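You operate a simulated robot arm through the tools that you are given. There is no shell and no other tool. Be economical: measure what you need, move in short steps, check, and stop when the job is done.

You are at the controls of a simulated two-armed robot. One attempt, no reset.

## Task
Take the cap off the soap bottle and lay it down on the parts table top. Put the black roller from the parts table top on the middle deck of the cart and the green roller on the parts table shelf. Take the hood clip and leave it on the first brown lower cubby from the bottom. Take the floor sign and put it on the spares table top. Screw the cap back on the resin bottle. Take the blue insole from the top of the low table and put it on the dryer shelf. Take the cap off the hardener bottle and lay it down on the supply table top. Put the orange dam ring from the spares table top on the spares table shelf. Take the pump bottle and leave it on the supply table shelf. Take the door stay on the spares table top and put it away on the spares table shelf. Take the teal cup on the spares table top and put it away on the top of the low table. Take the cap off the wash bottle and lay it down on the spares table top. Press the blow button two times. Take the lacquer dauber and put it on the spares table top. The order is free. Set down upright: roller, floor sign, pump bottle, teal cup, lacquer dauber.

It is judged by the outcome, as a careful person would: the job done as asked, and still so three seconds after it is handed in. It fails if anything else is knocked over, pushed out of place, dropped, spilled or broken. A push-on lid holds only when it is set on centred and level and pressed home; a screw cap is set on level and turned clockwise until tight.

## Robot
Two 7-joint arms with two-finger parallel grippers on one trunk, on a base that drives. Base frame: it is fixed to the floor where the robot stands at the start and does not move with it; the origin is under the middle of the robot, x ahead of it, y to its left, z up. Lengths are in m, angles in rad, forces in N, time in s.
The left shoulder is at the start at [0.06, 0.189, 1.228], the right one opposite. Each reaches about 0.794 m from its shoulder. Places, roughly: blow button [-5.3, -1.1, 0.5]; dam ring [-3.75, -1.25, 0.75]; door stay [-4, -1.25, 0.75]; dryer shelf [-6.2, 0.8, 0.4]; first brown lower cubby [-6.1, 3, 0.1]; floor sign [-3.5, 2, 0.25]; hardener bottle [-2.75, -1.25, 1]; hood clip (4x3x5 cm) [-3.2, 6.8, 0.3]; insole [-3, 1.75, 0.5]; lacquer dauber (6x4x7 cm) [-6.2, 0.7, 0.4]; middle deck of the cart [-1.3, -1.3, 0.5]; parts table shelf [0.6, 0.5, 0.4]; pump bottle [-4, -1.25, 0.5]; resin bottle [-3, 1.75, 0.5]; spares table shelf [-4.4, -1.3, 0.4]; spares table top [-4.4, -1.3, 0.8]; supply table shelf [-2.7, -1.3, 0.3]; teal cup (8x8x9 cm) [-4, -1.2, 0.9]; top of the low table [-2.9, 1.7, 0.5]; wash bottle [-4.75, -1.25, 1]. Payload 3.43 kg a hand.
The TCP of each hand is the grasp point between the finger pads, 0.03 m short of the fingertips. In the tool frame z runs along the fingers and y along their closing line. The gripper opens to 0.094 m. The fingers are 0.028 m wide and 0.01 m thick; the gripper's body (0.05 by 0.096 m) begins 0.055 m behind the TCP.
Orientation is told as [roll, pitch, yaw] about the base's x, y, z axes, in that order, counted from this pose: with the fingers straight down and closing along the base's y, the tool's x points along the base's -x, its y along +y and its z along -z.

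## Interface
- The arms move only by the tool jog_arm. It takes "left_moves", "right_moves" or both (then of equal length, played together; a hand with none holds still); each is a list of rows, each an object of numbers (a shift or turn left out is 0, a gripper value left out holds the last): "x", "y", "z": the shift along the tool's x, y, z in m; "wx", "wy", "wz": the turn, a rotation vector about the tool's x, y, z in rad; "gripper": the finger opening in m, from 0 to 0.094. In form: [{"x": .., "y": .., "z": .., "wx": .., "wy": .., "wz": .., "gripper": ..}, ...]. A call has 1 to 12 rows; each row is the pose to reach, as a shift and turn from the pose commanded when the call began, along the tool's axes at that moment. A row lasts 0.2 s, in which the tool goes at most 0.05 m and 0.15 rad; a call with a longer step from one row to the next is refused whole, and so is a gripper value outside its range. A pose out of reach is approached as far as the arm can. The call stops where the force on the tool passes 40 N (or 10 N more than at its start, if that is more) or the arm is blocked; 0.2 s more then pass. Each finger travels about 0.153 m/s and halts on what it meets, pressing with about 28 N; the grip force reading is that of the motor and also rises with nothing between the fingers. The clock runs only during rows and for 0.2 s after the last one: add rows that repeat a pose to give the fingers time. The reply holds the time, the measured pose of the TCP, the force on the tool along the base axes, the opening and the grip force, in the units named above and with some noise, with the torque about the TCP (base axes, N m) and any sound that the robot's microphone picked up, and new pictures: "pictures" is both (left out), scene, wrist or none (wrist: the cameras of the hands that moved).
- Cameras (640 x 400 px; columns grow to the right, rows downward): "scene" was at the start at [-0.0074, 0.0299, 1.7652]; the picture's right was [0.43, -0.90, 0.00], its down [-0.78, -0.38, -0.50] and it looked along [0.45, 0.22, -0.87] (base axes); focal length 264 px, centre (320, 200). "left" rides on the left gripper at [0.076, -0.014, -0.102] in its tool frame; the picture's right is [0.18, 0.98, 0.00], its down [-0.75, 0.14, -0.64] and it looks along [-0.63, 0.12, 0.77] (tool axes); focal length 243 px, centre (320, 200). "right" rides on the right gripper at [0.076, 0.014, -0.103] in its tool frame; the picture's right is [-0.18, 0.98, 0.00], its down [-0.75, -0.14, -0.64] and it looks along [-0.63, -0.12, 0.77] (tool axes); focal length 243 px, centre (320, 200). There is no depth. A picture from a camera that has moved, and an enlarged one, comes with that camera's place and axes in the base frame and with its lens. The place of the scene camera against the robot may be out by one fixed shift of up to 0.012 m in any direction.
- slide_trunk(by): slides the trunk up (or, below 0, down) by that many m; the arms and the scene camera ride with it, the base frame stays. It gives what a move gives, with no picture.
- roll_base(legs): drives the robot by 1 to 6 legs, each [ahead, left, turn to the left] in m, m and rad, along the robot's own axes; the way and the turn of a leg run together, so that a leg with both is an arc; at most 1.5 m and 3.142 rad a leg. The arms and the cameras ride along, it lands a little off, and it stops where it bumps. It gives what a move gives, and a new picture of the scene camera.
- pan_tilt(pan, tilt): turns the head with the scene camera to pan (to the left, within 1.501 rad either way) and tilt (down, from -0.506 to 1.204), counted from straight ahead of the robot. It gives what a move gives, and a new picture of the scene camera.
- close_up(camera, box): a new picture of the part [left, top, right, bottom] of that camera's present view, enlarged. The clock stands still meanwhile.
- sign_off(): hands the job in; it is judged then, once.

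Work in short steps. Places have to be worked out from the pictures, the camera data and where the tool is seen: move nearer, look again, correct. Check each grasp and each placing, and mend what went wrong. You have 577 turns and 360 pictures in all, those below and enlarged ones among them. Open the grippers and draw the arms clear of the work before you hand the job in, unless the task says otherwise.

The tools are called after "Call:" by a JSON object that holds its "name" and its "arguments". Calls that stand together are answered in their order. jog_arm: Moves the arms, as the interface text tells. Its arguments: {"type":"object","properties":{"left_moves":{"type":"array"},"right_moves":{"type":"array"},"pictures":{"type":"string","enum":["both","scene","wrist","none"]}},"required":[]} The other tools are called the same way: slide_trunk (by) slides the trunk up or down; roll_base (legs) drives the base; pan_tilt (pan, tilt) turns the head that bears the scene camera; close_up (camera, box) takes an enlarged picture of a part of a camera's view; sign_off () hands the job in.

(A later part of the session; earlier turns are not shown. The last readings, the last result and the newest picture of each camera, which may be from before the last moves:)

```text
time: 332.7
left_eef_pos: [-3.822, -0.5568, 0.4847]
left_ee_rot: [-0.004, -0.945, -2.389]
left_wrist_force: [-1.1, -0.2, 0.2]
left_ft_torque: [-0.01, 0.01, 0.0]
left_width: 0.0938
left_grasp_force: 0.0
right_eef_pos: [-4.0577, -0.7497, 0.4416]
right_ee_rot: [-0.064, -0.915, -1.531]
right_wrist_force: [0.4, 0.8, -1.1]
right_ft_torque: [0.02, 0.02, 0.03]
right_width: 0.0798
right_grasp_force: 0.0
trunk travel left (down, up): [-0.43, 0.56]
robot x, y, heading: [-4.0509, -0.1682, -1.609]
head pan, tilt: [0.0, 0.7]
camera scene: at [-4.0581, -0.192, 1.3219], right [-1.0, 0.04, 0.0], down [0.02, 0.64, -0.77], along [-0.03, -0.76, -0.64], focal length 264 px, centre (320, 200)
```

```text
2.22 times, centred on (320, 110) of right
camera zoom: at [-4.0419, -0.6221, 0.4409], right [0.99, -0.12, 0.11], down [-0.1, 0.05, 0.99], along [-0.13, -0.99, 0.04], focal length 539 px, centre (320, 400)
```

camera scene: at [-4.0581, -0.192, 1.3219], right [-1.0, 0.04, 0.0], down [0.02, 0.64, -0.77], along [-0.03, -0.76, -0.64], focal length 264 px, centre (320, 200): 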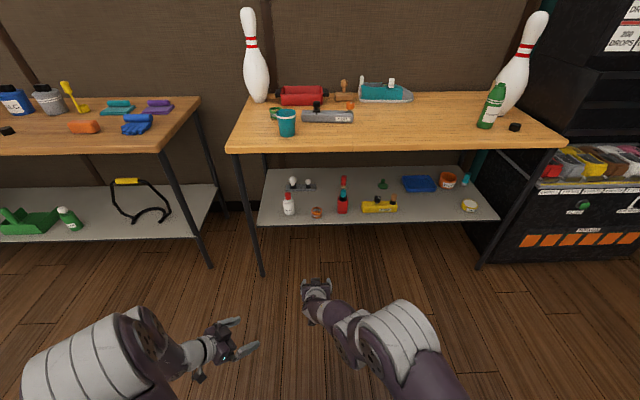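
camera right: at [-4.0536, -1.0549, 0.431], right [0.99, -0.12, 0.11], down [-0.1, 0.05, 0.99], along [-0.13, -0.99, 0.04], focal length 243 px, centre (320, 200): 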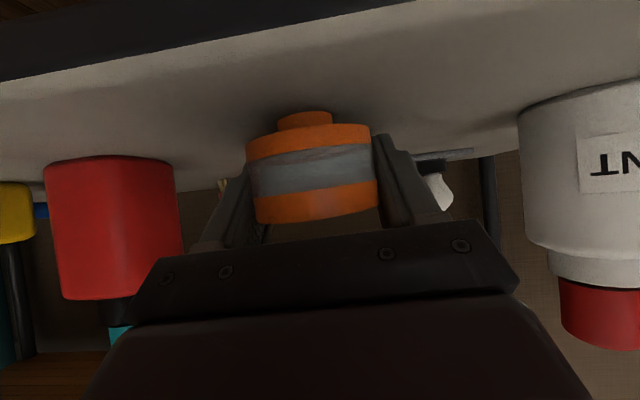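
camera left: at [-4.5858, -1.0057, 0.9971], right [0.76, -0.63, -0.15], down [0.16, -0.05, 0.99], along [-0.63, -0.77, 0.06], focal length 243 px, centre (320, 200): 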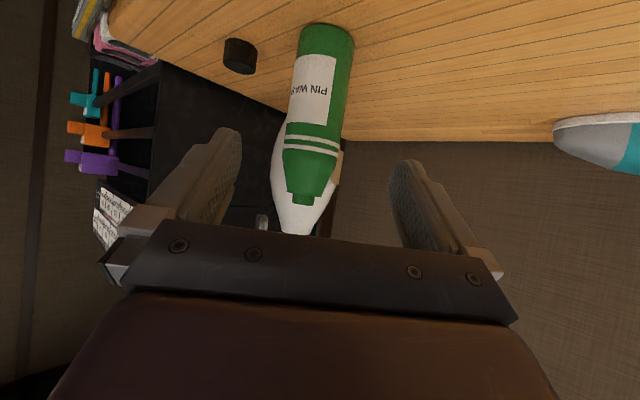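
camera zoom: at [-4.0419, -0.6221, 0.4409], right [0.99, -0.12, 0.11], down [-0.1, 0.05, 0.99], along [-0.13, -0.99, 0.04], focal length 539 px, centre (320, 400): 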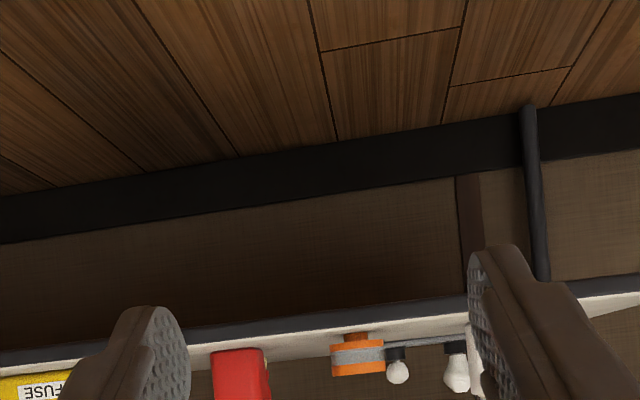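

The dam ring stands on the shelf. Next is the door stay: I'll grip its black knob near (-4.087, -1.31, 0.90) with the same tilted hand, so I raise the trunk and align.

Call:
{"name": "slide_trunk", "arguments": {"by": 0.4}}

Call:
{"name": "slide_trunk", "arguments": {"by": 0.12}}

Call:
{"name": "roll_base", "arguments": {"legs": [[0.34, -0.02, 0]]}}

Call:
{"name": "close_up", "arguments": {"camera": "right", "box": [100, 0, 540, 275]}}

```text
time: 336.5
left_eef_pos: [-3.8213, -0.5567, 0.8841]
left_ee_rot: [-0.006, -0.944, -2.388]
left_wrist_force: [-0.5, 0.0, 0.2]
left_ft_torque: [0.0, 0.0, -0.04]
left_width: 0.0939
left_grasp_force: 0.1
right_eef_pos: [-4.0585, -0.7507, 0.8399]
right_ee_rot: [-0.065, -0.913, -1.531]
right_wrist_force: [-1.1, 0.2, -0.1]
right_ft_torque: [-0.02, -0.01, 0.02]
right_width: 0.0801
right_grasp_force: 0.0
trunk travel left (down, up): [-0.83, 0.16]
robot x, y, heading: [-4.0521, -0.1709, -1.606]
head pan, tilt: [0.0, 0.7]
```

```text
time: 338.0
left_eef_pos: [-3.8232, -0.5554, 1.0045]
left_ee_rot: [-0.006, -0.944, -2.39]
left_wrist_force: [-0.5, 0.1, 0.1]
left_ft_torque: [-0.02, -0.01, -0.02]
left_width: 0.094
left_grasp_force: 0.1
right_eef_pos: [-4.0583, -0.7495, 0.96]
right_ee_rot: [-0.065, -0.913, -1.531]
right_wrist_force: [-0.4, -0.7, 0.3]
right_ft_torque: [0.0, 0.01, 0.02]
right_width: 0.0799
right_grasp_force: 0.1
trunk travel left (down, up): [-0.95, 0.04]
robot x, y, heading: [-4.0519, -0.1676, -1.607]
head pan, tilt: [0.0, 0.7]
```

```text
time: 340.3
left_eef_pos: [-3.8569, -0.8925, 1.0045]
left_ee_rot: [-0.004, -0.942, -2.391]
left_wrist_force: [1.1, 0.2, 0.1]
left_ft_torque: [0.01, 0.03, 0.02]
left_width: 0.094
left_grasp_force: 0.1
right_eef_pos: [-4.0915, -1.0858, 0.9611]
right_ee_rot: [-0.064, -0.914, -1.53]
right_wrist_force: [-0.6, 0.0, 1.0]
right_ft_torque: [0.0, -0.01, 0.02]
right_width: 0.0803
right_grasp_force: 0.1
trunk travel left (down, up): [-0.95, 0.04]
robot x, y, heading: [-4.0806, -0.5057, -1.608]
head pan, tilt: [0.0, 0.7]
camera scene: at [-4.0904, -0.5279, 1.8419], right [-1.0, 0.04, 0.0], down [0.02, 0.64, -0.77], along [-0.03, -0.77, -0.64], focal length 264 px, centre (320, 200)
```

scene: 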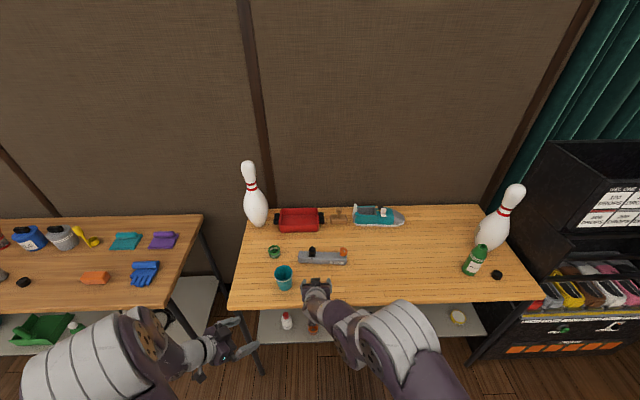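

```text
1.45 times, centred on (320, 138) of right
camera zoom: at [-4.0744, -0.9584, 0.961], right [0.99, -0.12, 0.11], down [-0.1, 0.05, 0.99], along [-0.13, -0.99, 0.04], focal length 353 px, centre (320, 291)
```

zoom: 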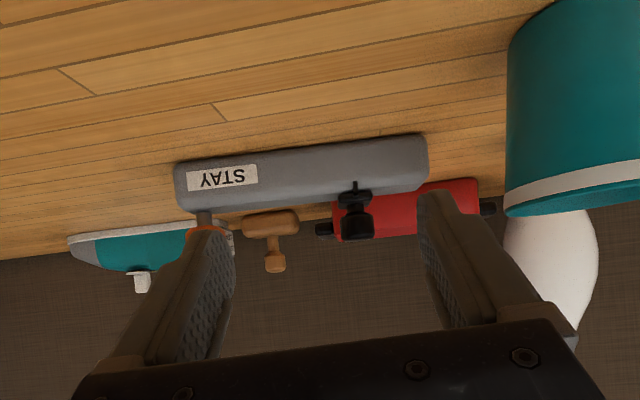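

The knob is near (-4.08, -1.278, 0.912), Ø0.03. I drive 0.1 closer, then reach in with TCP at z=0.925.

Call:
{"name": "roll_base", "arguments": {"legs": [[0.1, 0, 0]]}}

Call:
{"name": "close_up", "arguments": {"camera": "right", "box": [100, 0, 540, 275]}}

```text
time: 341.4
left_eef_pos: [-3.8589, -0.9919, 1.0043]
left_ee_rot: [-0.004, -0.944, -2.392]
left_wrist_force: [0.3, -0.3, 1.1]
left_ft_torque: [0.03, 0.02, 0.02]
left_width: 0.0939
left_grasp_force: 0.0
right_eef_pos: [-4.0946, -1.1856, 0.9591]
right_ee_rot: [-0.064, -0.915, -1.531]
right_wrist_force: [0.4, 0.9, -0.7]
right_ft_torque: [0.03, -0.01, -0.02]
right_width: 0.0799
right_grasp_force: 0.0
trunk travel left (down, up): [-0.95, 0.04]
robot x, y, heading: [-4.0842, -0.6088, -1.601]
head pan, tilt: [0.0, 0.7]
camera scene: at [-4.0943, -0.6275, 1.8419], right [-1.0, 0.04, 0.0], down [0.02, 0.64, -0.77], along [-0.03, -0.77, -0.64], focal length 264 px, centre (320, 200)
```

scene: 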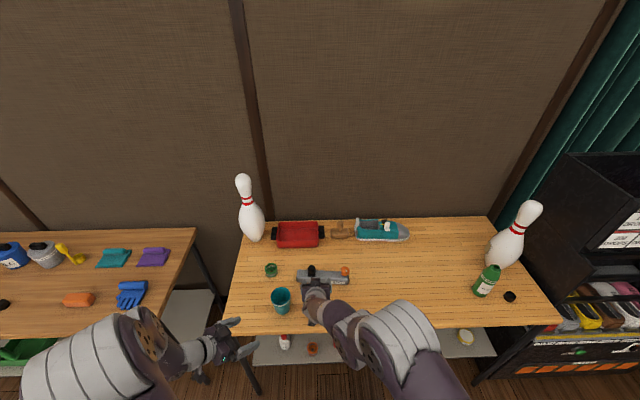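

```text
1.45 times, centred on (320, 138) of right
camera zoom: at [-4.0781, -1.0581, 0.9611], right [0.99, -0.12, 0.11], down [-0.1, 0.05, 0.99], along [-0.13, -0.99, 0.04], focal length 353 px, centre (320, 291)
```

zoom: 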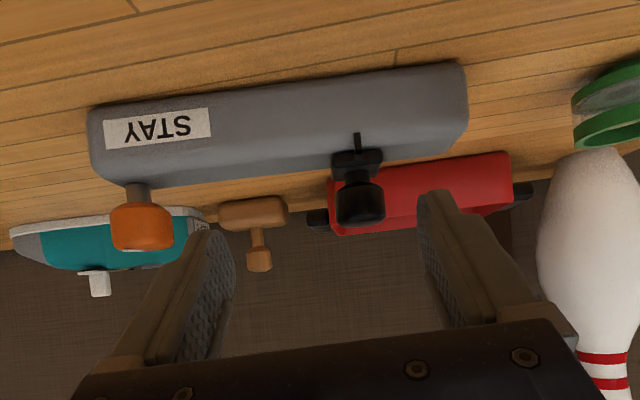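

Call:
{"name": "jog_arm", "arguments": {"right_moves": [{"y": 0.016}, {"y": 0.016, "z": 0.03, "x": -0.008}, {"y": 0.016, "z": 0.06, "x": -0.016}, {"y": 0.016, "z": 0.0836, "x": -0.0216}, {"y": 0.016, "z": 0.0836, "x": -0.0216}], "pictures": "wrist"}}

```text
time: 342.6
left_eef_pos: [-3.858, -0.9937, 1.0044]
left_ee_rot: [-0.008, -0.945, -2.389]
left_wrist_force: [-0.5, -0.3, -0.3]
left_ft_torque: [-0.04, 0.01, 0.02]
left_width: 0.0939
left_grasp_force: 0.1
right_eef_pos: [-4.0764, -1.2711, 0.9345]
right_ee_rot: [-0.056, -0.923, -1.533]
right_wrist_force: [0.6, 0.0, -0.8]
right_ft_torque: [0.0, 0.01, -0.04]
right_width: 0.08
right_grasp_force: 0.0
trunk travel left (down, up): [-0.95, 0.04]
robot x, y, heading: [-4.0829, -0.6097, -1.61]
head pan, tilt: [0.0, 0.7]
camera right: at [-4.0603, -1.1441, 0.9343], right [0.99, -0.12, 0.11], down [-0.11, 0.06, 0.99], along [-0.12, -0.99, 0.05], focal length 243 px, centre (320, 200)
```

right: 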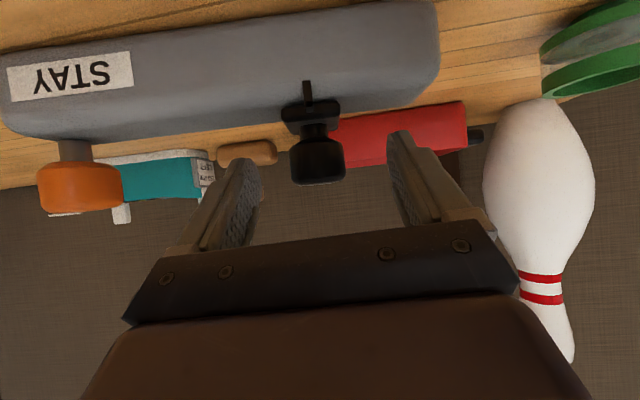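

The knob sits between the fingers with good overlap. I close.

Call:
{"name": "jog_arm", "arguments": {"right_moves": [{"z": 0.006, "x": -0.004, "gripper": 0.06}, {"z": 0.006, "x": -0.004, "gripper": 0.03}, {"z": 0.006, "x": -0.004, "gripper": 0.01}, {"z": 0.006, "x": -0.004, "gripper": 0.01}], "pictures": "none"}}

Call:
{"name": "slide_trunk", "arguments": {"by": 0.03}}

Call:
{"name": "close_up", "arguments": {"camera": "right", "box": [0, 0, 640, 400]}}

```text
time: 343.1
left_eef_pos: [-3.8592, -0.994, 1.0023]
left_ee_rot: [-0.007, -0.945, -2.39]
left_wrist_force: [0.5, -0.7, -0.1]
left_ft_torque: [0.0, 0.02, -0.01]
left_width: 0.0939
left_grasp_force: 0.2
right_eef_pos: [-4.0757, -1.265, 0.9251]
right_ee_rot: [-0.101, -0.855, -1.49]
right_wrist_force: [0.1, 2.0, 1.4]
right_ft_torque: [-0.05, -0.05, 0.04]
right_width: 0.0328
right_grasp_force: 2.3
trunk travel left (down, up): [-0.95, 0.04]
robot x, y, heading: [-4.0881, -0.6024, -1.602]
head pan, tilt: [0.0, 0.7]
stopped in row 2 (right hand): the arm was blocked; the commanded pose is now the measured one
```

```text
time: 343.8
left_eef_pos: [-3.8587, -0.9937, 1.0343]
left_ee_rot: [-0.007, -0.945, -2.391]
left_wrist_force: [0.0, -0.5, -0.6]
left_ft_torque: [0.02, -0.02, 0.02]
left_width: 0.0938
left_grasp_force: 0.1
right_eef_pos: [-4.0759, -1.266, 0.9557]
right_ee_rot: [-0.1, -0.857, -1.491]
right_wrist_force: [-0.4, 1.5, -1.0]
right_ft_torque: [-0.03, 0.03, -0.04]
right_width: 0.034
right_grasp_force: 3.2
trunk travel left (down, up): [-0.98, 0.01]
robot x, y, heading: [-4.0853, -0.6072, -1.606]
head pan, tilt: [0.0, 0.7]
```

```text
1.00 times, centred on (320, 200) of right
camera zoom: at [-4.0617, -1.1379, 0.9628], right [0.99, -0.12, 0.08], down [-0.08, -0.01, 1.0], along [-0.12, -0.99, -0.01], focal length 243 px, centre (320, 200)
```

zoom: 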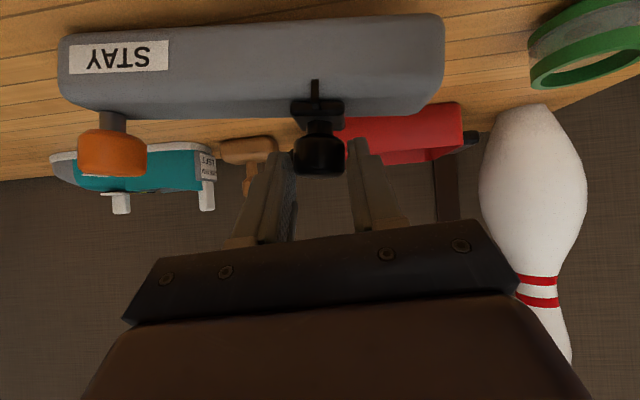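

The arm hit its limit and the grip did not close. I open, back off 0.15, and reconfigure with a lower shoulder for better reach.

Call:
{"name": "jog_arm", "arguments": {"right_moves": [{"gripper": 0.05}, {"gripper": 0.08}, {"gripper": 0.08}], "pictures": "none"}}

Call:
{"name": "roll_base", "arguments": {"legs": [[-0.15, 0, 0]]}}

Call:
{"name": "jog_arm", "arguments": {"right_moves": [{"z": -0.025, "x": -0.03}, {"z": -0.05, "x": -0.058}, {"z": -0.075, "x": -0.086}, {"z": -0.1, "x": -0.115}], "pictures": "none"}}

Call:
{"name": "slide_trunk", "arguments": {"by": -0.15}}

```text
time: 344.6
left_eef_pos: [-3.8592, -0.9933, 1.0336]
left_ee_rot: [-0.006, -0.944, -2.39]
left_wrist_force: [0.1, -0.2, 0.3]
left_ft_torque: [-0.02, 0.01, 0.01]
left_width: 0.0939
left_grasp_force: 0.2
right_eef_pos: [-4.0772, -1.2644, 0.9551]
right_ee_rot: [-0.1, -0.858, -1.492]
right_wrist_force: [-0.2, 0.1, 0.3]
right_ft_torque: [0.04, -0.01, 0.02]
right_width: 0.0802
right_grasp_force: 0.1
trunk travel left (down, up): [-0.98, 0.01]
robot x, y, heading: [-4.0876, -0.6077, -1.612]
head pan, tilt: [0.0, 0.7]
```

```text
time: 346.0
left_eef_pos: [-3.853, -0.845, 1.0334]
left_ee_rot: [-0.008, -0.942, -2.387]
left_wrist_force: [-0.7, 0.3, -0.3]
left_ft_torque: [0.05, -0.02, -0.01]
left_width: 0.0943
left_grasp_force: 0.0
right_eef_pos: [-4.0707, -1.1172, 0.9556]
right_ee_rot: [-0.1, -0.857, -1.491]
right_wrist_force: [0.0, 0.0, -0.3]
right_ft_torque: [0.02, 0.03, -0.02]
right_width: 0.0801
right_grasp_force: 0.0
trunk travel left (down, up): [-0.98, 0.01]
robot x, y, heading: [-4.0839, -0.4575, -1.603]
head pan, tilt: [0.0, 0.7]
camera scene: at [-4.0888, -0.4837, 1.8718], right [-1.0, 0.04, 0.0], down [0.02, 0.65, -0.76], along [-0.03, -0.76, -0.65], focal length 264 px, centre (320, 200)
```

scene: 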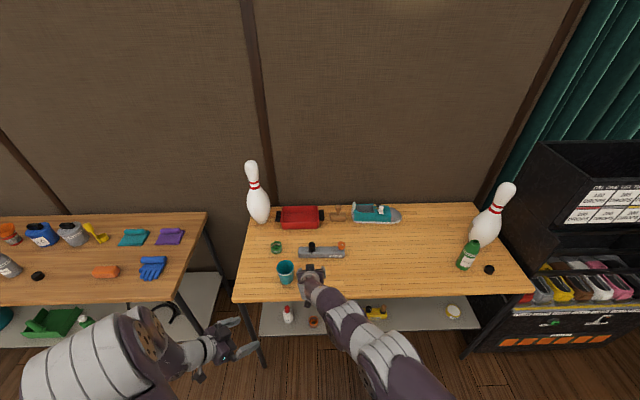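

```text
time: 347.0
left_eef_pos: [-3.8531, -0.8447, 1.0341]
left_ee_rot: [-0.005, -0.944, -2.388]
left_wrist_force: [0.5, 0.4, 0.7]
left_ft_torque: [0.0, 0.01, 0.01]
left_width: 0.0942
left_grasp_force: 0.1
right_eef_pos: [-4.0608, -1.1151, 1.1078]
right_ee_rot: [-0.099, -0.859, -1.491]
right_wrist_force: [0.2, -0.3, 0.4]
right_ft_torque: [-0.01, 0.0, 0.02]
right_width: 0.08
right_grasp_force: 0.0
trunk travel left (down, up): [-0.98, 0.01]
robot x, y, heading: [-4.0823, -0.453, -1.604]
head pan, tilt: [0.0, 0.7]
```

```text
time: 348.7
left_eef_pos: [-3.8539, -0.8436, 0.8845]
left_ee_rot: [-0.007, -0.943, -2.388]
left_wrist_force: [-0.3, -0.1, 0.3]
left_ft_torque: [0.02, -0.01, 0.02]
left_width: 0.0942
left_grasp_force: 0.1
right_eef_pos: [-4.0623, -1.1159, 0.9578]
right_ee_rot: [-0.099, -0.857, -1.491]
right_wrist_force: [0.0, -0.1, -0.6]
right_ft_torque: [0.01, -0.03, 0.01]
right_width: 0.08
right_grasp_force: 0.0
trunk travel left (down, up): [-0.83, 0.16]
robot x, y, heading: [-4.0812, -0.4563, -1.604]
head pan, tilt: [0.0, 0.7]
```

Call:
{"name": "jog_arm", "arguments": {"left_moves": [{"z": -0.03, "x": -0.04}, {"z": -0.06, "x": -0.08}, {"z": -0.088, "x": -0.12}], "pictures": "none"}}

Call:
{"name": "roll_base", "arguments": {"legs": [[0.11, -0.012, 0]]}}

Call:
{"name": "jog_arm", "arguments": {"right_moves": [{"z": 0.025, "x": -0.005}, {"z": 0.049, "x": -0.012}, {"z": 0.049, "x": -0.012}], "pictures": "wrist"}}

```text
time: 349.5
left_eef_pos: [-3.8524, -0.8419, 1.0328]
left_ee_rot: [-0.006, -0.945, -2.388]
left_wrist_force: [-0.1, -0.6, 0.2]
left_ft_torque: [0.01, -0.01, -0.02]
left_width: 0.094
left_grasp_force: 0.1
right_eef_pos: [-4.0614, -1.1143, 0.958]
right_ee_rot: [-0.098, -0.859, -1.493]
right_wrist_force: [0.1, 0.3, -0.6]
right_ft_torque: [0.01, -0.02, 0.01]
right_width: 0.0798
right_grasp_force: 0.0
trunk travel left (down, up): [-0.83, 0.16]
robot x, y, heading: [-4.0784, -0.4503, -1.608]
head pan, tilt: [0.0, 0.7]
```

```text
time: 350.7
left_eef_pos: [-3.868, -0.9519, 1.0338]
left_ee_rot: [-0.007, -0.945, -2.39]
left_wrist_force: [0.6, -0.7, 0.1]
left_ft_torque: [-0.02, -0.02, 0.02]
left_width: 0.0941
left_grasp_force: 0.1
right_eef_pos: [-4.0783, -1.2244, 0.9567]
right_ee_rot: [-0.1, -0.859, -1.493]
right_wrist_force: [-0.4, -0.1, 0.4]
right_ft_torque: [-0.01, -0.03, -0.02]
right_width: 0.0801
right_grasp_force: 0.1
trunk travel left (down, up): [-0.83, 0.16]
robot x, y, heading: [-4.0953, -0.5666, -1.612]
head pan, tilt: [0.0, 0.7]
camera scene: at [-4.1049, -0.5885, 1.7219], right [-1.0, 0.04, 0.0], down [0.02, 0.64, -0.77], along [-0.03, -0.76, -0.64], focal length 264 px, centre (320, 200)
```

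scene: 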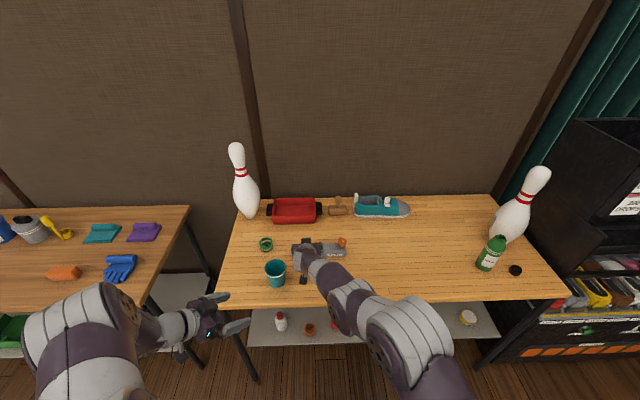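

```text
time: 351.5
left_eef_pos: [-3.8693, -0.9509, 1.0327]
left_ee_rot: [-0.005, -0.944, -2.389]
left_wrist_force: [-0.3, -0.3, 1.4]
left_ft_torque: [0.0, -0.03, -0.01]
left_width: 0.0941
left_grasp_force: 0.1
right_eef_pos: [-4.0797, -1.2688, 0.9351]
right_ee_rot: [-0.1, -0.86, -1.493]
right_wrist_force: [-0.2, 0.1, -0.5]
right_ft_torque: [0.02, -0.02, 0.01]
right_width: 0.0801
right_grasp_force: 0.1
trunk travel left (down, up): [-0.83, 0.16]
robot x, y, heading: [-4.0979, -0.5656, -1.605]
head pan, tilt: [0.0, 0.7]
camera right: at [-4.0648, -1.1418, 0.9424], right [0.99, -0.12, 0.08], down [-0.08, 0.0, 1.0], along [-0.12, -0.99, -0.01], focal length 243 px, centre (320, 200)
```

right: 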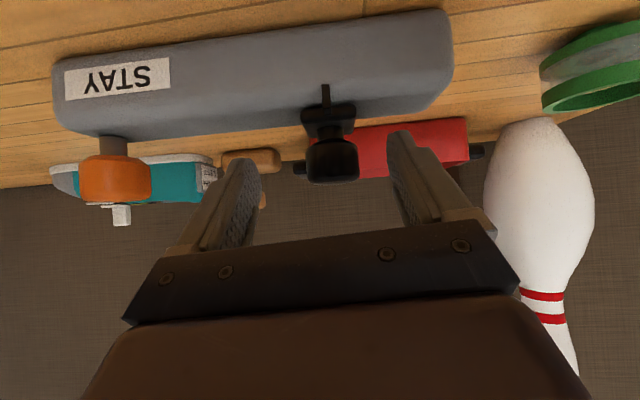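

Reach is good here. A small correction, then close on the knob.

Call:
{"name": "jog_arm", "arguments": {"right_moves": [{"y": 0.005, "z": 0.008, "x": -0.003}, {"y": 0.005, "z": 0.008, "x": -0.003, "gripper": 0.05}, {"y": 0.005, "z": 0.008, "x": -0.003, "gripper": 0.02}, {"y": 0.005, "z": 0.008, "x": -0.003, "gripper": 0.01}, {"y": 0.005, "z": 0.008, "x": -0.003, "gripper": 0.01}], "pictures": "wrist"}}

```text
time: 352.7
left_eef_pos: [-3.8684, -0.9516, 1.0337]
left_ee_rot: [-0.004, -0.946, -2.389]
left_wrist_force: [0.4, -0.2, 0.2]
left_ft_torque: [0.01, 0.01, -0.02]
left_width: 0.094
left_grasp_force: 0.0
right_eef_pos: [-4.0743, -1.277, 0.9321]
right_ee_rot: [-0.098, -0.861, -1.493]
right_wrist_force: [-0.4, 1.4, 3.7]
right_ft_torque: [0.18, -0.49, 0.05]
right_width: 0.0303
right_grasp_force: 28.0
trunk travel left (down, up): [-0.83, 0.16]
robot x, y, heading: [-4.0998, -0.5655, -1.607]
head pan, tilt: [0.0, 0.7]
camera right: at [-4.0597, -1.1497, 0.9398], right [0.99, -0.12, 0.08], down [-0.08, 0.0, 1.0], along [-0.12, -0.99, -0.01], focal length 243 px, centre (320, 200)
```

right: 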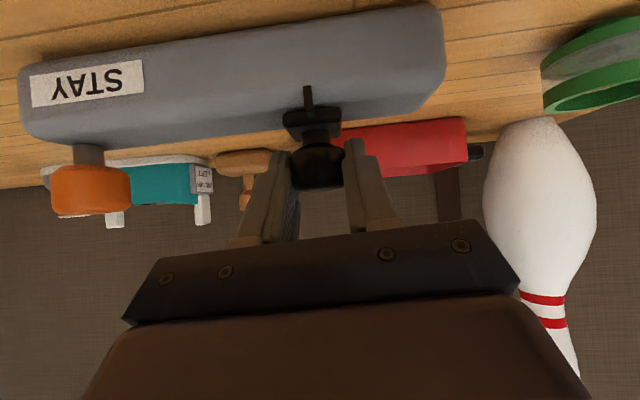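

Gripped at 0.030. I test-lift 3 cm.

Call:
{"name": "slide_trunk", "arguments": {"by": 0.03}}

Call:
{"name": "close_up", "arguments": {"camera": "right", "box": [0, 0, 640, 400]}}

```text
time: 353.5
left_eef_pos: [-3.8692, -0.9527, 1.0617]
left_ee_rot: [-0.007, -0.945, -2.391]
left_wrist_force: [0.2, -0.2, 0.1]
left_ft_torque: [0.01, 0.0, 0.03]
left_width: 0.094
left_grasp_force: 0.1
right_eef_pos: [-4.0752, -1.2787, 0.9597]
right_ee_rot: [-0.1, -0.858, -1.493]
right_wrist_force: [0.1, -0.3, -2.0]
right_ft_torque: [0.0, -0.12, 0.0]
right_width: 0.0299
right_grasp_force: 27.2
trunk travel left (down, up): [-0.86, 0.13]
robot x, y, heading: [-4.0947, -0.5663, -1.61]
head pan, tilt: [0.0, 0.7]
```

```text
1.00 times, centred on (320, 200) of right
camera zoom: at [-4.0598, -1.1502, 0.9684], right [0.99, -0.12, 0.08], down [-0.08, -0.01, 1.0], along [-0.12, -0.99, -0.01], focal length 243 px, centre (320, 200)
```

zoom: 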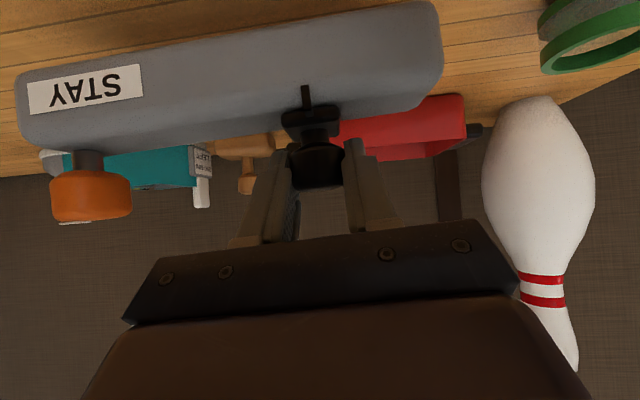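

The stay is lifted steadily. I carry it: up, back, right 0.545 m, then lower to shelf height.

Call:
{"name": "slide_trunk", "arguments": {"by": 0.05}}

Call:
{"name": "roll_base", "arguments": {"legs": [[-0.4, 0, 0], [0, -0.53, 0]]}}

Call:
{"name": "slide_trunk", "arguments": {"by": -0.4}}

Call:
{"name": "slide_trunk", "arguments": {"by": -0.05}}

Call:
{"name": "pan_tilt", "arguments": {"pan": 0, "tilt": 0.6}}

```text
time: 354.4
left_eef_pos: [-3.8689, -0.9524, 1.113]
left_ee_rot: [-0.007, -0.943, -2.39]
left_wrist_force: [-0.5, 0.2, -0.4]
left_ft_torque: [0.01, 0.0, 0.0]
left_width: 0.0941
left_grasp_force: 0.0
right_eef_pos: [-4.0744, -1.2765, 1.0107]
right_ee_rot: [-0.098, -0.857, -1.495]
right_wrist_force: [-0.3, -0.8, -1.7]
right_ft_torque: [-0.01, -0.09, 0.01]
right_width: 0.0298
right_grasp_force: 28.1
trunk travel left (down, up): [-0.91, 0.08]
robot x, y, heading: [-4.0961, -0.5644, -1.607]
head pan, tilt: [0.0, 0.7]
```

```text
time: 359.5
left_eef_pos: [-4.3758, -0.5346, 1.1137]
left_ee_rot: [-0.009, -0.943, -2.384]
left_wrist_force: [-0.3, 0.3, -0.1]
left_ft_torque: [-0.05, 0.01, 0.03]
left_width: 0.094
left_grasp_force: 0.1
right_eef_pos: [-4.5821, -0.8585, 1.0115]
right_ee_rot: [-0.099, -0.859, -1.488]
right_wrist_force: [0.2, -0.4, -2.6]
right_ft_torque: [0.0, -0.07, -0.03]
right_width: 0.0295
right_grasp_force: 27.8
trunk travel left (down, up): [-0.91, 0.08]
robot x, y, heading: [-4.6059, -0.1468, -1.607]
head pan, tilt: [0.0, 0.7]
camera scene: at [-4.6139, -0.1711, 1.8018], right [-1.0, 0.03, 0.0], down [0.02, 0.64, -0.76], along [-0.03, -0.76, -0.64], focal length 264 px, centre (320, 200)
```

scene: 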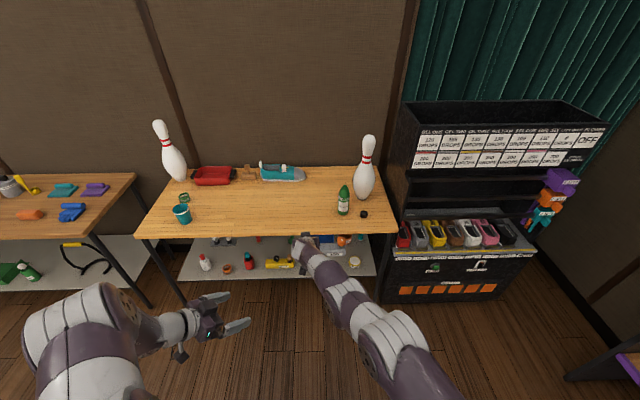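

```text
time: 363.4
left_eef_pos: [-4.3776, -0.5336, 0.7121]
left_ee_rot: [-0.008, -0.946, -2.384]
left_wrist_force: [-0.6, 0.3, -0.3]
left_ft_torque: [0.03, 0.03, 0.02]
left_width: 0.0937
left_grasp_force: 0.0
right_eef_pos: [-4.5816, -0.8594, 0.6126]
right_ee_rot: [-0.099, -0.859, -1.49]
right_wrist_force: [-0.6, -0.6, -2.0]
right_ft_torque: [-0.01, -0.08, 0.01]
right_width: 0.0295
right_grasp_force: 28.2
trunk travel left (down, up): [-0.51, 0.48]
robot x, y, heading: [-4.6052, -0.1431, -1.605]
head pan, tilt: [0.0, 0.7]
```

```text
time: 364.3
left_eef_pos: [-4.3775, -0.5334, 0.663]
left_ee_rot: [-0.007, -0.945, -2.388]
left_wrist_force: [-0.2, 0.6, 1.0]
left_ft_torque: [0.0, 0.0, 0.03]
left_width: 0.0938
left_grasp_force: 0.1
right_eef_pos: [-4.5825, -0.8579, 0.5627]
right_ee_rot: [-0.099, -0.858, -1.489]
right_wrist_force: [0.5, -0.1, -2.2]
right_ft_torque: [-0.01, -0.07, 0.0]
right_width: 0.0298
right_grasp_force: 28.3
trunk travel left (down, up): [-0.46, 0.53]
robot x, y, heading: [-4.6097, -0.1468, -1.608]
head pan, tilt: [0.0, 0.7]
```

```text
time: 365.0
left_eef_pos: [-4.3785, -0.5325, 0.663]
left_ee_rot: [-0.007, -0.946, -2.387]
left_wrist_force: [-0.3, 0.2, 1.0]
left_ft_torque: [0.03, 0.0, 0.02]
left_width: 0.0942
left_grasp_force: 0.0
right_eef_pos: [-4.5823, -0.8593, 0.561]
right_ee_rot: [-0.099, -0.86, -1.489]
right_wrist_force: [0.3, 0.2, -2.1]
right_ft_torque: [0.03, -0.11, 0.0]
right_width: 0.0299
right_grasp_force: 28.1
trunk travel left (down, up): [-0.46, 0.53]
robot x, y, heading: [-4.6093, -0.1485, -1.607]
head pan, tilt: [0.0, 0.6]
camera scene: at [-4.6151, -0.1743, 1.3604], right [-1.0, 0.03, 0.0], down [0.02, 0.57, -0.82], along [-0.03, -0.82, -0.57], focal length 264 px, centre (320, 200)
```

scene: 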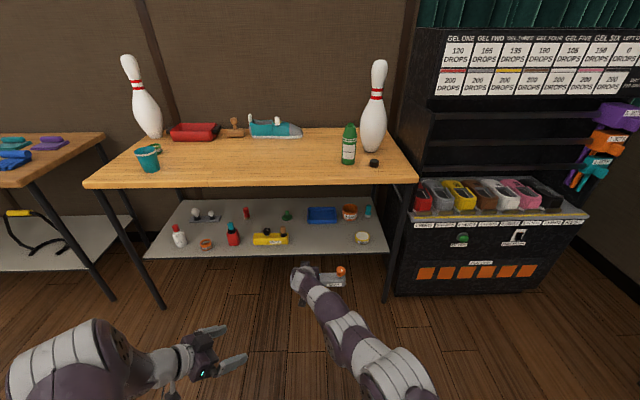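

The free stretch on the shelf is x from -4.53 to -4.80. I drive in 0.33 with a slight right shift.

Call:
{"name": "roll_base", "arguments": {"legs": [[0.33, -0.022, 0]]}}

Call:
{"name": "close_up", "arguments": {"camera": "right", "box": [0, 0, 640, 400]}}

```text
time: 367.1
left_eef_pos: [-4.4124, -0.8597, 0.6615]
left_ee_rot: [-0.009, -0.945, -2.388]
left_wrist_force: [0.1, -0.7, -0.7]
left_ft_torque: [-0.02, 0.03, 0.0]
left_width: 0.0938
left_grasp_force: 0.0
right_eef_pos: [-4.6164, -1.1864, 0.5605]
right_ee_rot: [-0.1, -0.855, -1.49]
right_wrist_force: [0.5, 0.8, -1.7]
right_ft_torque: [0.01, -0.17, 0.0]
right_width: 0.0297
right_grasp_force: 27.9
trunk travel left (down, up): [-0.46, 0.53]
robot x, y, heading: [-4.6373, -0.4711, -1.601]
head pan, tilt: [0.0, 0.6]
camera scene: at [-4.6485, -0.5018, 1.3604], right [-1.0, 0.04, 0.0], down [0.02, 0.57, -0.82], along [-0.03, -0.82, -0.57], focal length 264 px, centre (320, 200)
```

scene: 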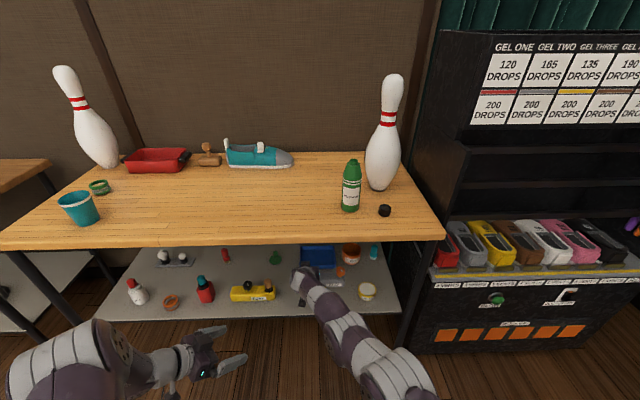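

```text
1.00 times, centred on (320, 200) of right
camera zoom: at [-4.6021, -1.0585, 0.5683], right [0.99, -0.11, 0.08], down [-0.08, -0.01, 1.0], along [-0.11, -0.99, -0.01], focal length 243 px, centre (320, 200)
```

zoom: 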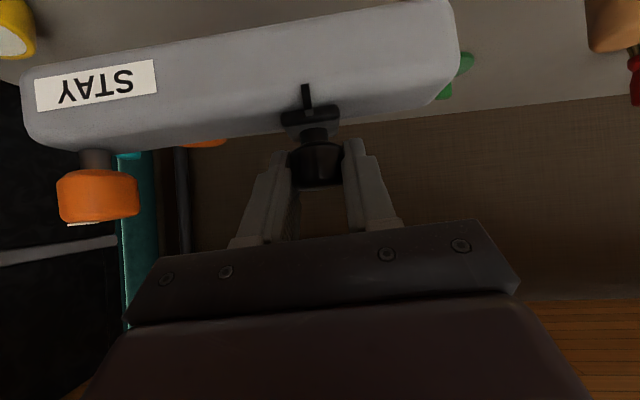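

Call:
{"name": "slide_trunk", "arguments": {"by": -0.05}}

Call:
{"name": "jog_arm", "arguments": {"right_moves": [{"x": 0.003, "z": 0.0026}, {"x": 0.006, "z": 0.0052}, {"x": 0.009, "z": 0.0078}, {"x": 0.012, "z": 0.0104}, {"x": 0.015, "z": 0.013}, {"x": 0.018, "z": 0.0156}, {"x": 0.021, "z": 0.018}], "pictures": "wrist"}}

```text
time: 368.1
left_eef_pos: [-4.4114, -0.8595, 0.6136]
left_ee_rot: [-0.008, -0.945, -2.387]
left_wrist_force: [-0.6, -0.7, 0.8]
left_ft_torque: [-0.01, 0.01, 0.02]
left_width: 0.0937
left_grasp_force: 0.0
right_eef_pos: [-4.6158, -1.1855, 0.5119]
right_ee_rot: [-0.1, -0.861, -1.491]
right_wrist_force: [0.1, 0.2, -2.6]
right_ft_torque: [-0.02, -0.09, 0.02]
right_width: 0.0297
right_grasp_force: 28.1
trunk travel left (down, up): [-0.41, 0.58]
robot x, y, heading: [-4.6434, -0.4733, -1.604]
head pan, tilt: [0.0, 0.6]
```

```text
time: 369.6
left_eef_pos: [-4.4108, -0.8606, 0.614]
left_ee_rot: [-0.005, -0.942, -2.388]
left_wrist_force: [0.9, 0.7, -0.6]
left_ft_torque: [-0.02, 0.0, 0.01]
left_width: 0.0939
left_grasp_force: 0.1
right_eef_pos: [-4.6176, -1.1859, 0.4865]
right_ee_rot: [-0.095, -0.862, -1.491]
right_wrist_force: [-0.3, -0.2, 6.0]
right_ft_torque: [0.02, -0.64, -0.01]
right_width: 0.0298
right_grasp_force: 27.9
trunk travel left (down, up): [-0.41, 0.58]
robot x, y, heading: [-4.6388, -0.4739, -1.6]
head pan, tilt: [0.0, 0.6]
camera right: at [-4.6034, -1.0584, 0.4928], right [0.99, -0.11, 0.08], down [-0.08, 0.0, 1.0], along [-0.11, -0.99, -0.01], focal length 243 px, centre (320, 200)
```

right: 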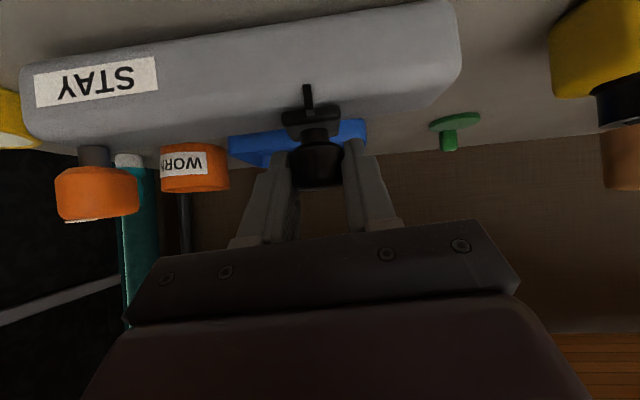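

One end touches. I go a little lower.

Call:
{"name": "jog_arm", "arguments": {"right_moves": [{"x": 0.002, "z": 0.0018}, {"x": 0.004, "z": 0.0036}, {"x": 0.006, "z": 0.0052}], "pictures": "none"}}

```text
time: 370.4
left_eef_pos: [-4.4116, -0.8597, 0.6131]
left_ee_rot: [-0.004, -0.946, -2.389]
left_wrist_force: [0.3, -0.3, -0.7]
left_ft_torque: [0.03, -0.02, 0.01]
left_width: 0.0937
left_grasp_force: 0.0
right_eef_pos: [-4.6192, -1.1857, 0.4813]
right_ee_rot: [-0.096, -0.866, -1.49]
right_wrist_force: [0.5, -6.2, 19.0]
right_ft_torque: [-0.15, -0.52, 0.05]
right_width: 0.0306
right_grasp_force: 28.5
trunk travel left (down, up): [-0.41, 0.58]
robot x, y, heading: [-4.6433, -0.471, -1.606]
head pan, tilt: [0.0, 0.6]
```

Firm contact. I release and withdraw straight back.

Call:
{"name": "jog_arm", "arguments": {"right_moves": [{"gripper": 0.04}, {"gripper": 0.055}, {"gripper": 0.055}, {"z": -0.02, "x": 0.005}, {"z": -0.05, "x": 0.02}, {"z": -0.08, "x": 0.04}, {"z": -0.1, "x": 0.05}], "pictures": "none"}}

Call:
{"name": "roll_base", "arguments": {"legs": [[-0.3, 0, 0]]}}

```text
time: 372.1
left_eef_pos: [-4.4113, -0.8597, 0.6121]
left_ee_rot: [-0.007, -0.946, -2.388]
left_wrist_force: [0.5, 0.1, -0.2]
left_ft_torque: [0.01, -0.01, 0.01]
left_width: 0.0938
left_grasp_force: 0.1
right_eef_pos: [-4.618, -1.0774, 0.5042]
right_ee_rot: [-0.1, -0.86, -1.491]
right_wrist_force: [0.0, 0.0, 0.7]
right_ft_torque: [0.01, 0.0, -0.01]
right_width: 0.0548
right_grasp_force: 0.0
trunk travel left (down, up): [-0.41, 0.58]
robot x, y, heading: [-4.6385, -0.4753, -1.606]
head pan, tilt: [0.0, 0.6]
```

```text
time: 374.1
left_eef_pos: [-4.4009, -0.5573, 0.6117]
left_ee_rot: [-0.005, -0.945, -2.389]
left_wrist_force: [-1.1, 0.4, 1.4]
left_ft_torque: [-0.02, 0.0, -0.02]
left_width: 0.0939
left_grasp_force: 0.0
right_eef_pos: [-4.6077, -0.7758, 0.504]
right_ee_rot: [-0.1, -0.86, -1.491]
right_wrist_force: [-0.8, -0.8, 0.2]
right_ft_torque: [0.01, -0.02, 0.01]
right_width: 0.0553
right_grasp_force: 0.0
trunk travel left (down, up): [-0.41, 0.58]
robot x, y, heading: [-4.6277, -0.1697, -1.601]
head pan, tilt: [0.0, 0.6]
camera scene: at [-4.6377, -0.1977, 1.3105], right [-1.0, 0.04, 0.0], down [0.02, 0.56, -0.83], along [-0.03, -0.82, -0.56], focal length 264 px, centre (320, 200)
```

scene: 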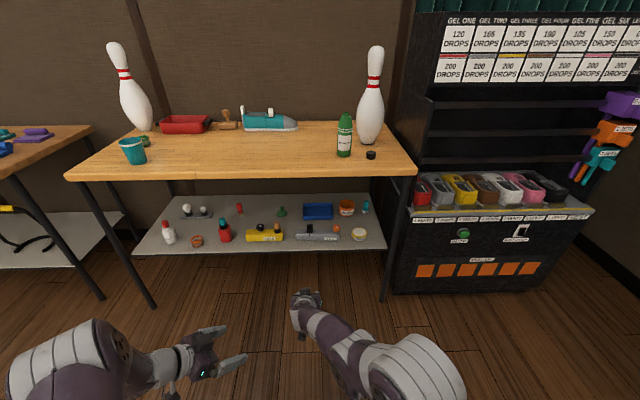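

The door stay is on the shelf. Next is the teal cup: I raise the trunk, make the right hand vertical and line up with the cup, planning to pinch its rim wall.

Call:
{"name": "jog_arm", "arguments": {"right_moves": [{"wy": 0.13, "gripper": 0.06}, {"wy": 0.26}, {"wy": 0.39}, {"wy": 0.52}, {"wy": 0.65}, {"wy": 0.78}, {"wy": 0.87}], "pictures": "none"}}

Call:
{"name": "slide_trunk", "arguments": {"by": 0.4}}

Call:
{"name": "slide_trunk", "arguments": {"by": 0.13}}

Call:
{"name": "roll_base", "arguments": {"legs": [[0, 0.6, 0], [0.3, 0, 0]]}}

Call:
{"name": "close_up", "arguments": {"camera": "right", "box": [0, 0, 640, 400]}}

```text
time: 375.7
left_eef_pos: [-4.4005, -0.5565, 0.6133]
left_ee_rot: [-0.006, -0.945, -2.388]
left_wrist_force: [-0.1, 0.6, 0.6]
left_ft_torque: [-0.02, 0.0, 0.01]
left_width: 0.094
left_grasp_force: 0.1
right_eef_pos: [-4.6105, -0.7438, 0.5188]
right_ee_rot: [-0.065, -0.039, -1.564]
right_wrist_force: [0.3, -0.3, -0.7]
right_ft_torque: [0.0, 0.02, 0.02]
right_width: 0.0599
right_grasp_force: 0.0
right hand out of reach, approached as far as the arm can: row 6, 7
trunk travel left (down, up): [-0.41, 0.58]
robot x, y, heading: [-4.6298, -0.171, -1.603]
head pan, tilt: [0.0, 0.6]
```

```text
time: 379.5
left_eef_pos: [-4.4012, -0.5567, 1.0126]
left_ee_rot: [-0.006, -0.945, -2.387]
left_wrist_force: [-0.3, -0.2, -0.7]
left_ft_torque: [0.0, 0.01, 0.04]
left_width: 0.0938
left_grasp_force: 0.0
right_eef_pos: [-4.6102, -0.745, 0.9181]
right_ee_rot: [-0.065, -0.041, -1.56]
right_wrist_force: [-0.3, 0.0, 0.3]
right_ft_torque: [0.02, -0.02, -0.03]
right_width: 0.0601
right_grasp_force: 0.1
trunk travel left (down, up): [-0.81, 0.18]
robot x, y, heading: [-4.6311, -0.1669, -1.609]
head pan, tilt: [0.0, 0.6]
```

```text
time: 381.1
left_eef_pos: [-4.4004, -0.5576, 1.1424]
left_ee_rot: [-0.007, -0.945, -2.387]
left_wrist_force: [-0.3, -0.5, -0.1]
left_ft_torque: [-0.02, -0.01, -0.02]
left_width: 0.0942
left_grasp_force: 0.1
right_eef_pos: [-4.6101, -0.7452, 1.0488]
right_ee_rot: [-0.065, -0.042, -1.562]
right_wrist_force: [0.4, 0.1, 0.2]
right_ft_torque: [0.01, 0.0, 0.0]
right_width: 0.0601
right_grasp_force: 0.1
trunk travel left (down, up): [-0.94, 0.05]
robot x, y, heading: [-4.6294, -0.1741, -1.61]
head pan, tilt: [0.0, 0.6]
```

```text
time: 386.1
left_eef_pos: [-3.8117, -0.8765, 1.1438]
left_ee_rot: [-0.005, -0.946, -2.387]
left_wrist_force: [-0.9, -0.2, 0.9]
left_ft_torque: [0.01, -0.02, 0.04]
left_width: 0.0941
left_grasp_force: 0.0
right_eef_pos: [-4.0197, -1.0631, 1.0506]
right_ee_rot: [-0.066, -0.043, -1.561]
right_wrist_force: [-0.9, -0.7, -0.1]
right_ft_torque: [-0.04, -0.02, -0.02]
right_width: 0.0601
right_grasp_force: 0.0
trunk travel left (down, up): [-0.94, 0.05]
robot x, y, heading: [-4.04, -0.4931, -1.604]
head pan, tilt: [0.0, 0.6]
camera scene: at [-4.0492, -0.5168, 1.8406], right [-1.0, 0.03, 0.0], down [0.02, 0.56, -0.83], along [-0.03, -0.83, -0.56], focal length 264 px, centre (320, 200)
```

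scene: 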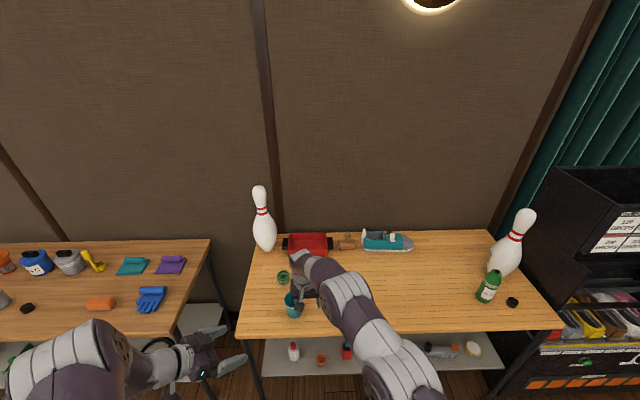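

```text
1.00 times, centred on (320, 200) of right
camera zoom: at [-3.9995, -0.9832, 1.1469], right [0.98, -0.18, -0.06], down [-0.09, -0.73, 0.68], along [-0.16, -0.67, -0.73], focal length 243 px, centre (320, 200)
```

zoom: 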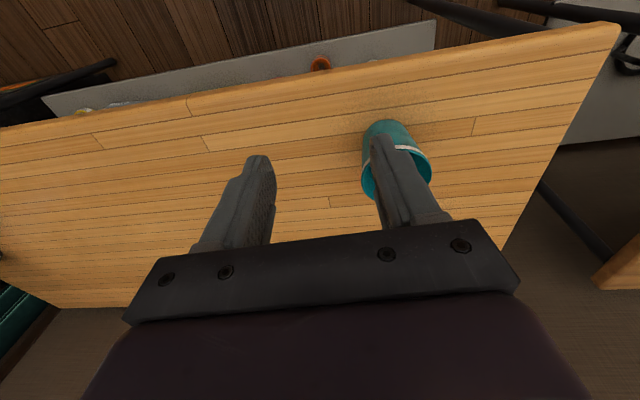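

The cup rim centre is near (-3.963, -1.155). I move above its right wall, then look again.

Call:
{"name": "jog_arm", "arguments": {"right_moves": [{"x": -0.045, "y": 0.01, "z": 0.01}, {"x": -0.092, "y": 0.021, "z": 0.02}, {"x": -0.092, "y": 0.021, "z": 0.05}, {"x": -0.092, "y": 0.021, "z": 0.05}], "pictures": "wrist"}}

```text
time: 387.1
left_eef_pos: [-3.8122, -0.8779, 1.1428]
left_ee_rot: [-0.007, -0.944, -2.385]
left_wrist_force: [-0.4, 0.5, -0.6]
left_ft_torque: [0.01, -0.02, -0.01]
left_width: 0.094
left_grasp_force: 0.0
right_eef_pos: [-4.0333, -1.0744, 1.0109]
right_ee_rot: [-0.065, -0.042, -1.561]
right_wrist_force: [-0.4, 0.5, 0.3]
right_ft_torque: [-0.01, 0.02, 0.01]
right_width: 0.0598
right_grasp_force: 0.0
right hand out of reach, approached as far as the arm can: row 1, 2, 3, 4
trunk travel left (down, up): [-0.94, 0.05]
robot x, y, heading: [-4.0402, -0.4902, -1.6]
head pan, tilt: [0.0, 0.6]
camera right: at [-4.0119, -0.9942, 1.108], right [0.98, -0.18, -0.06], down [-0.09, -0.73, 0.68], along [-0.16, -0.66, -0.73], focal length 243 px, centre (320, 200)
```

right: 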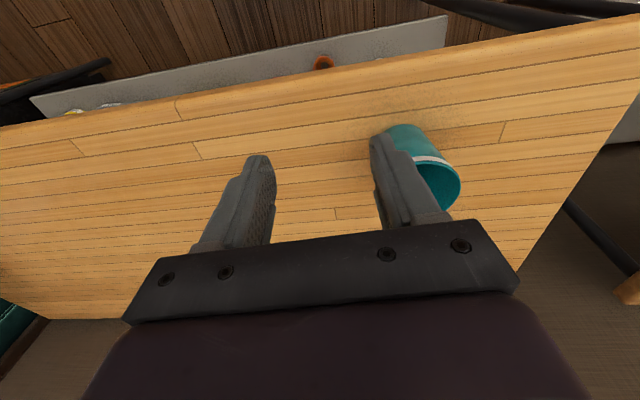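

A vertical hand limits horizontal reach. I drive 0.09 closer and 0.03 left instead.

Call:
{"name": "roll_base", "arguments": {"legs": [[0.085, 0.033, 0]]}}

Call:
{"name": "close_up", "arguments": {"camera": "right", "box": [0, 0, 640, 400]}}

```text
time: 388.3
left_eef_pos: [-3.7822, -0.9636, 1.1432]
left_ee_rot: [-0.003, -0.945, -2.386]
left_wrist_force: [-0.3, -0.3, -0.5]
left_ft_torque: [0.03, -0.01, -0.01]
left_width: 0.0939
left_grasp_force: 0.0
right_eef_pos: [-4.004, -1.1589, 1.0119]
right_ee_rot: [-0.064, -0.043, -1.56]
right_wrist_force: [0.1, 0.4, -0.5]
right_ft_torque: [-0.04, 0.02, 0.0]
right_width: 0.06
right_grasp_force: 0.0
trunk travel left (down, up): [-0.94, 0.05]
robot x, y, heading: [-4.0111, -0.579, -1.605]
head pan, tilt: [0.0, 0.6]
camera scene: at [-4.0202, -0.6027, 1.8406], right [-1.0, 0.03, 0.0], down [0.02, 0.56, -0.83], along [-0.03, -0.83, -0.56], focal length 264 px, centre (320, 200)
```

scene: 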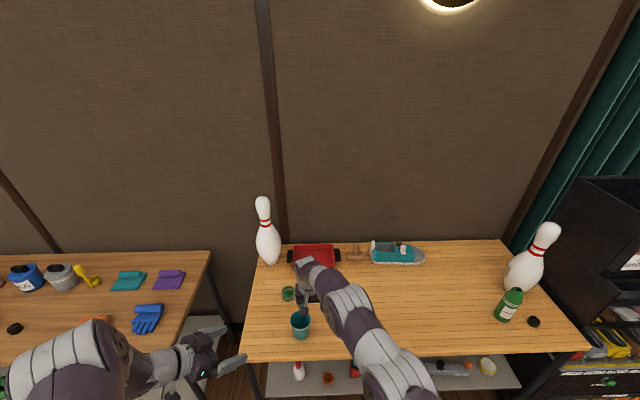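

```text
1.00 times, centred on (320, 200) of right
camera zoom: at [-3.983, -1.0789, 1.1089], right [0.98, -0.18, -0.06], down [-0.09, -0.73, 0.68], along [-0.16, -0.67, -0.73], focal length 243 px, centre (320, 200)
```

zoom: 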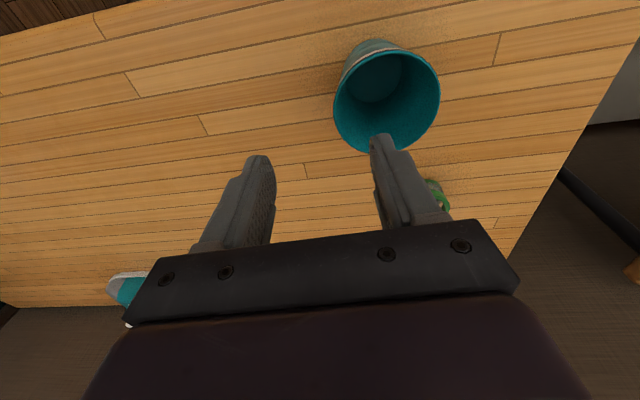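

The cup rim (Ø0.08, z≈0.92) is centred at (-3.957, -1.159); its right wall is between my fingers. I descend and pinch.

Call:
{"name": "jog_arm", "arguments": {"right_moves": [{"z": 0.04}, {"z": 0.07}, {"z": 0.088}, {"z": 0.088}, {"z": 0.088, "gripper": 0.03}, {"z": 0.088, "gripper": 0.0}, {"z": 0.088, "gripper": 0.0}], "pictures": "wrist"}}

```text
time: 389.9
left_eef_pos: [-3.7824, -0.9631, 1.1432]
left_ee_rot: [-0.004, -0.946, -2.385]
left_wrist_force: [-0.1, 0.0, -0.5]
left_ft_torque: [0.01, 0.0, 0.02]
left_width: 0.094
left_grasp_force: 0.1
right_eef_pos: [-4.0133, -1.1491, 0.933]
right_ee_rot: [-0.063, -0.048, -1.559]
right_wrist_force: [5.0, 0.4, 14.1]
right_ft_torque: [0.03, -1.11, -0.04]
right_width: 0.0072
right_grasp_force: 27.8
right hand out of reach, approached as far as the arm can: row 1, 2, 3, 4, 5, 6, 7
trunk travel left (down, up): [-0.94, 0.05]
robot x, y, heading: [-4.0111, -0.5754, -1.607]
head pan, tilt: [0.0, 0.6]
camera right: at [-3.9934, -1.0672, 1.0301], right [0.98, -0.18, -0.05], down [-0.09, -0.72, 0.68], along [-0.16, -0.67, -0.73], focal length 243 px, centre (320, 200)
```

right: 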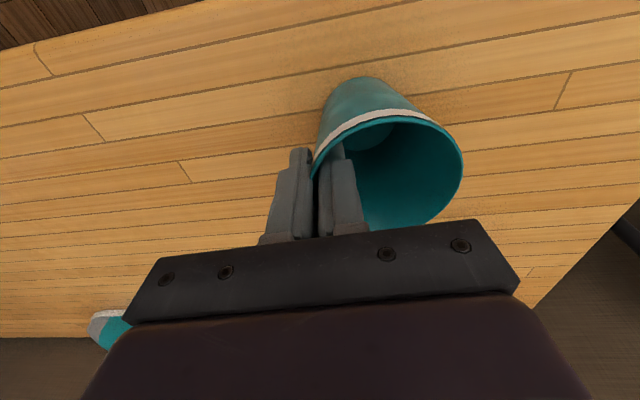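

The rim is pinched. I lift with the trunk and check.

Call:
{"name": "slide_trunk", "arguments": {"by": 0.045}}

Call:
{"name": "close_up", "arguments": {"camera": "right", "box": [0, 0, 640, 400]}}

```text
time: 390.7
left_eef_pos: [-3.7821, -0.9646, 1.1872]
left_ee_rot: [-0.007, -0.946, -2.386]
left_wrist_force: [-0.5, 0.5, -0.3]
left_ft_torque: [-0.01, 0.0, -0.02]
left_width: 0.094
left_grasp_force: 0.1
right_eef_pos: [-4.0153, -1.1473, 0.9757]
right_ee_rot: [-0.065, -0.041, -1.561]
right_wrist_force: [-0.4, -0.4, 0.5]
right_ft_torque: [0.02, 0.02, -0.03]
right_width: 0.006
right_grasp_force: 27.9
trunk travel left (down, up): [-0.985, 0.005]
robot x, y, heading: [-4.0095, -0.5796, -1.603]
head pan, tilt: [0.0, 0.6]
```

```text
1.00 times, centred on (320, 200) of right
camera zoom: at [-3.9947, -1.0678, 1.0728], right [0.98, -0.18, -0.06], down [-0.09, -0.73, 0.68], along [-0.16, -0.66, -0.73], focal length 243 px, centre (320, 200)
```

zoom: 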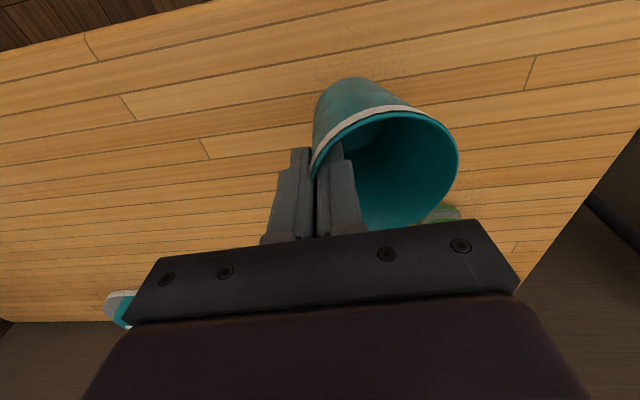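

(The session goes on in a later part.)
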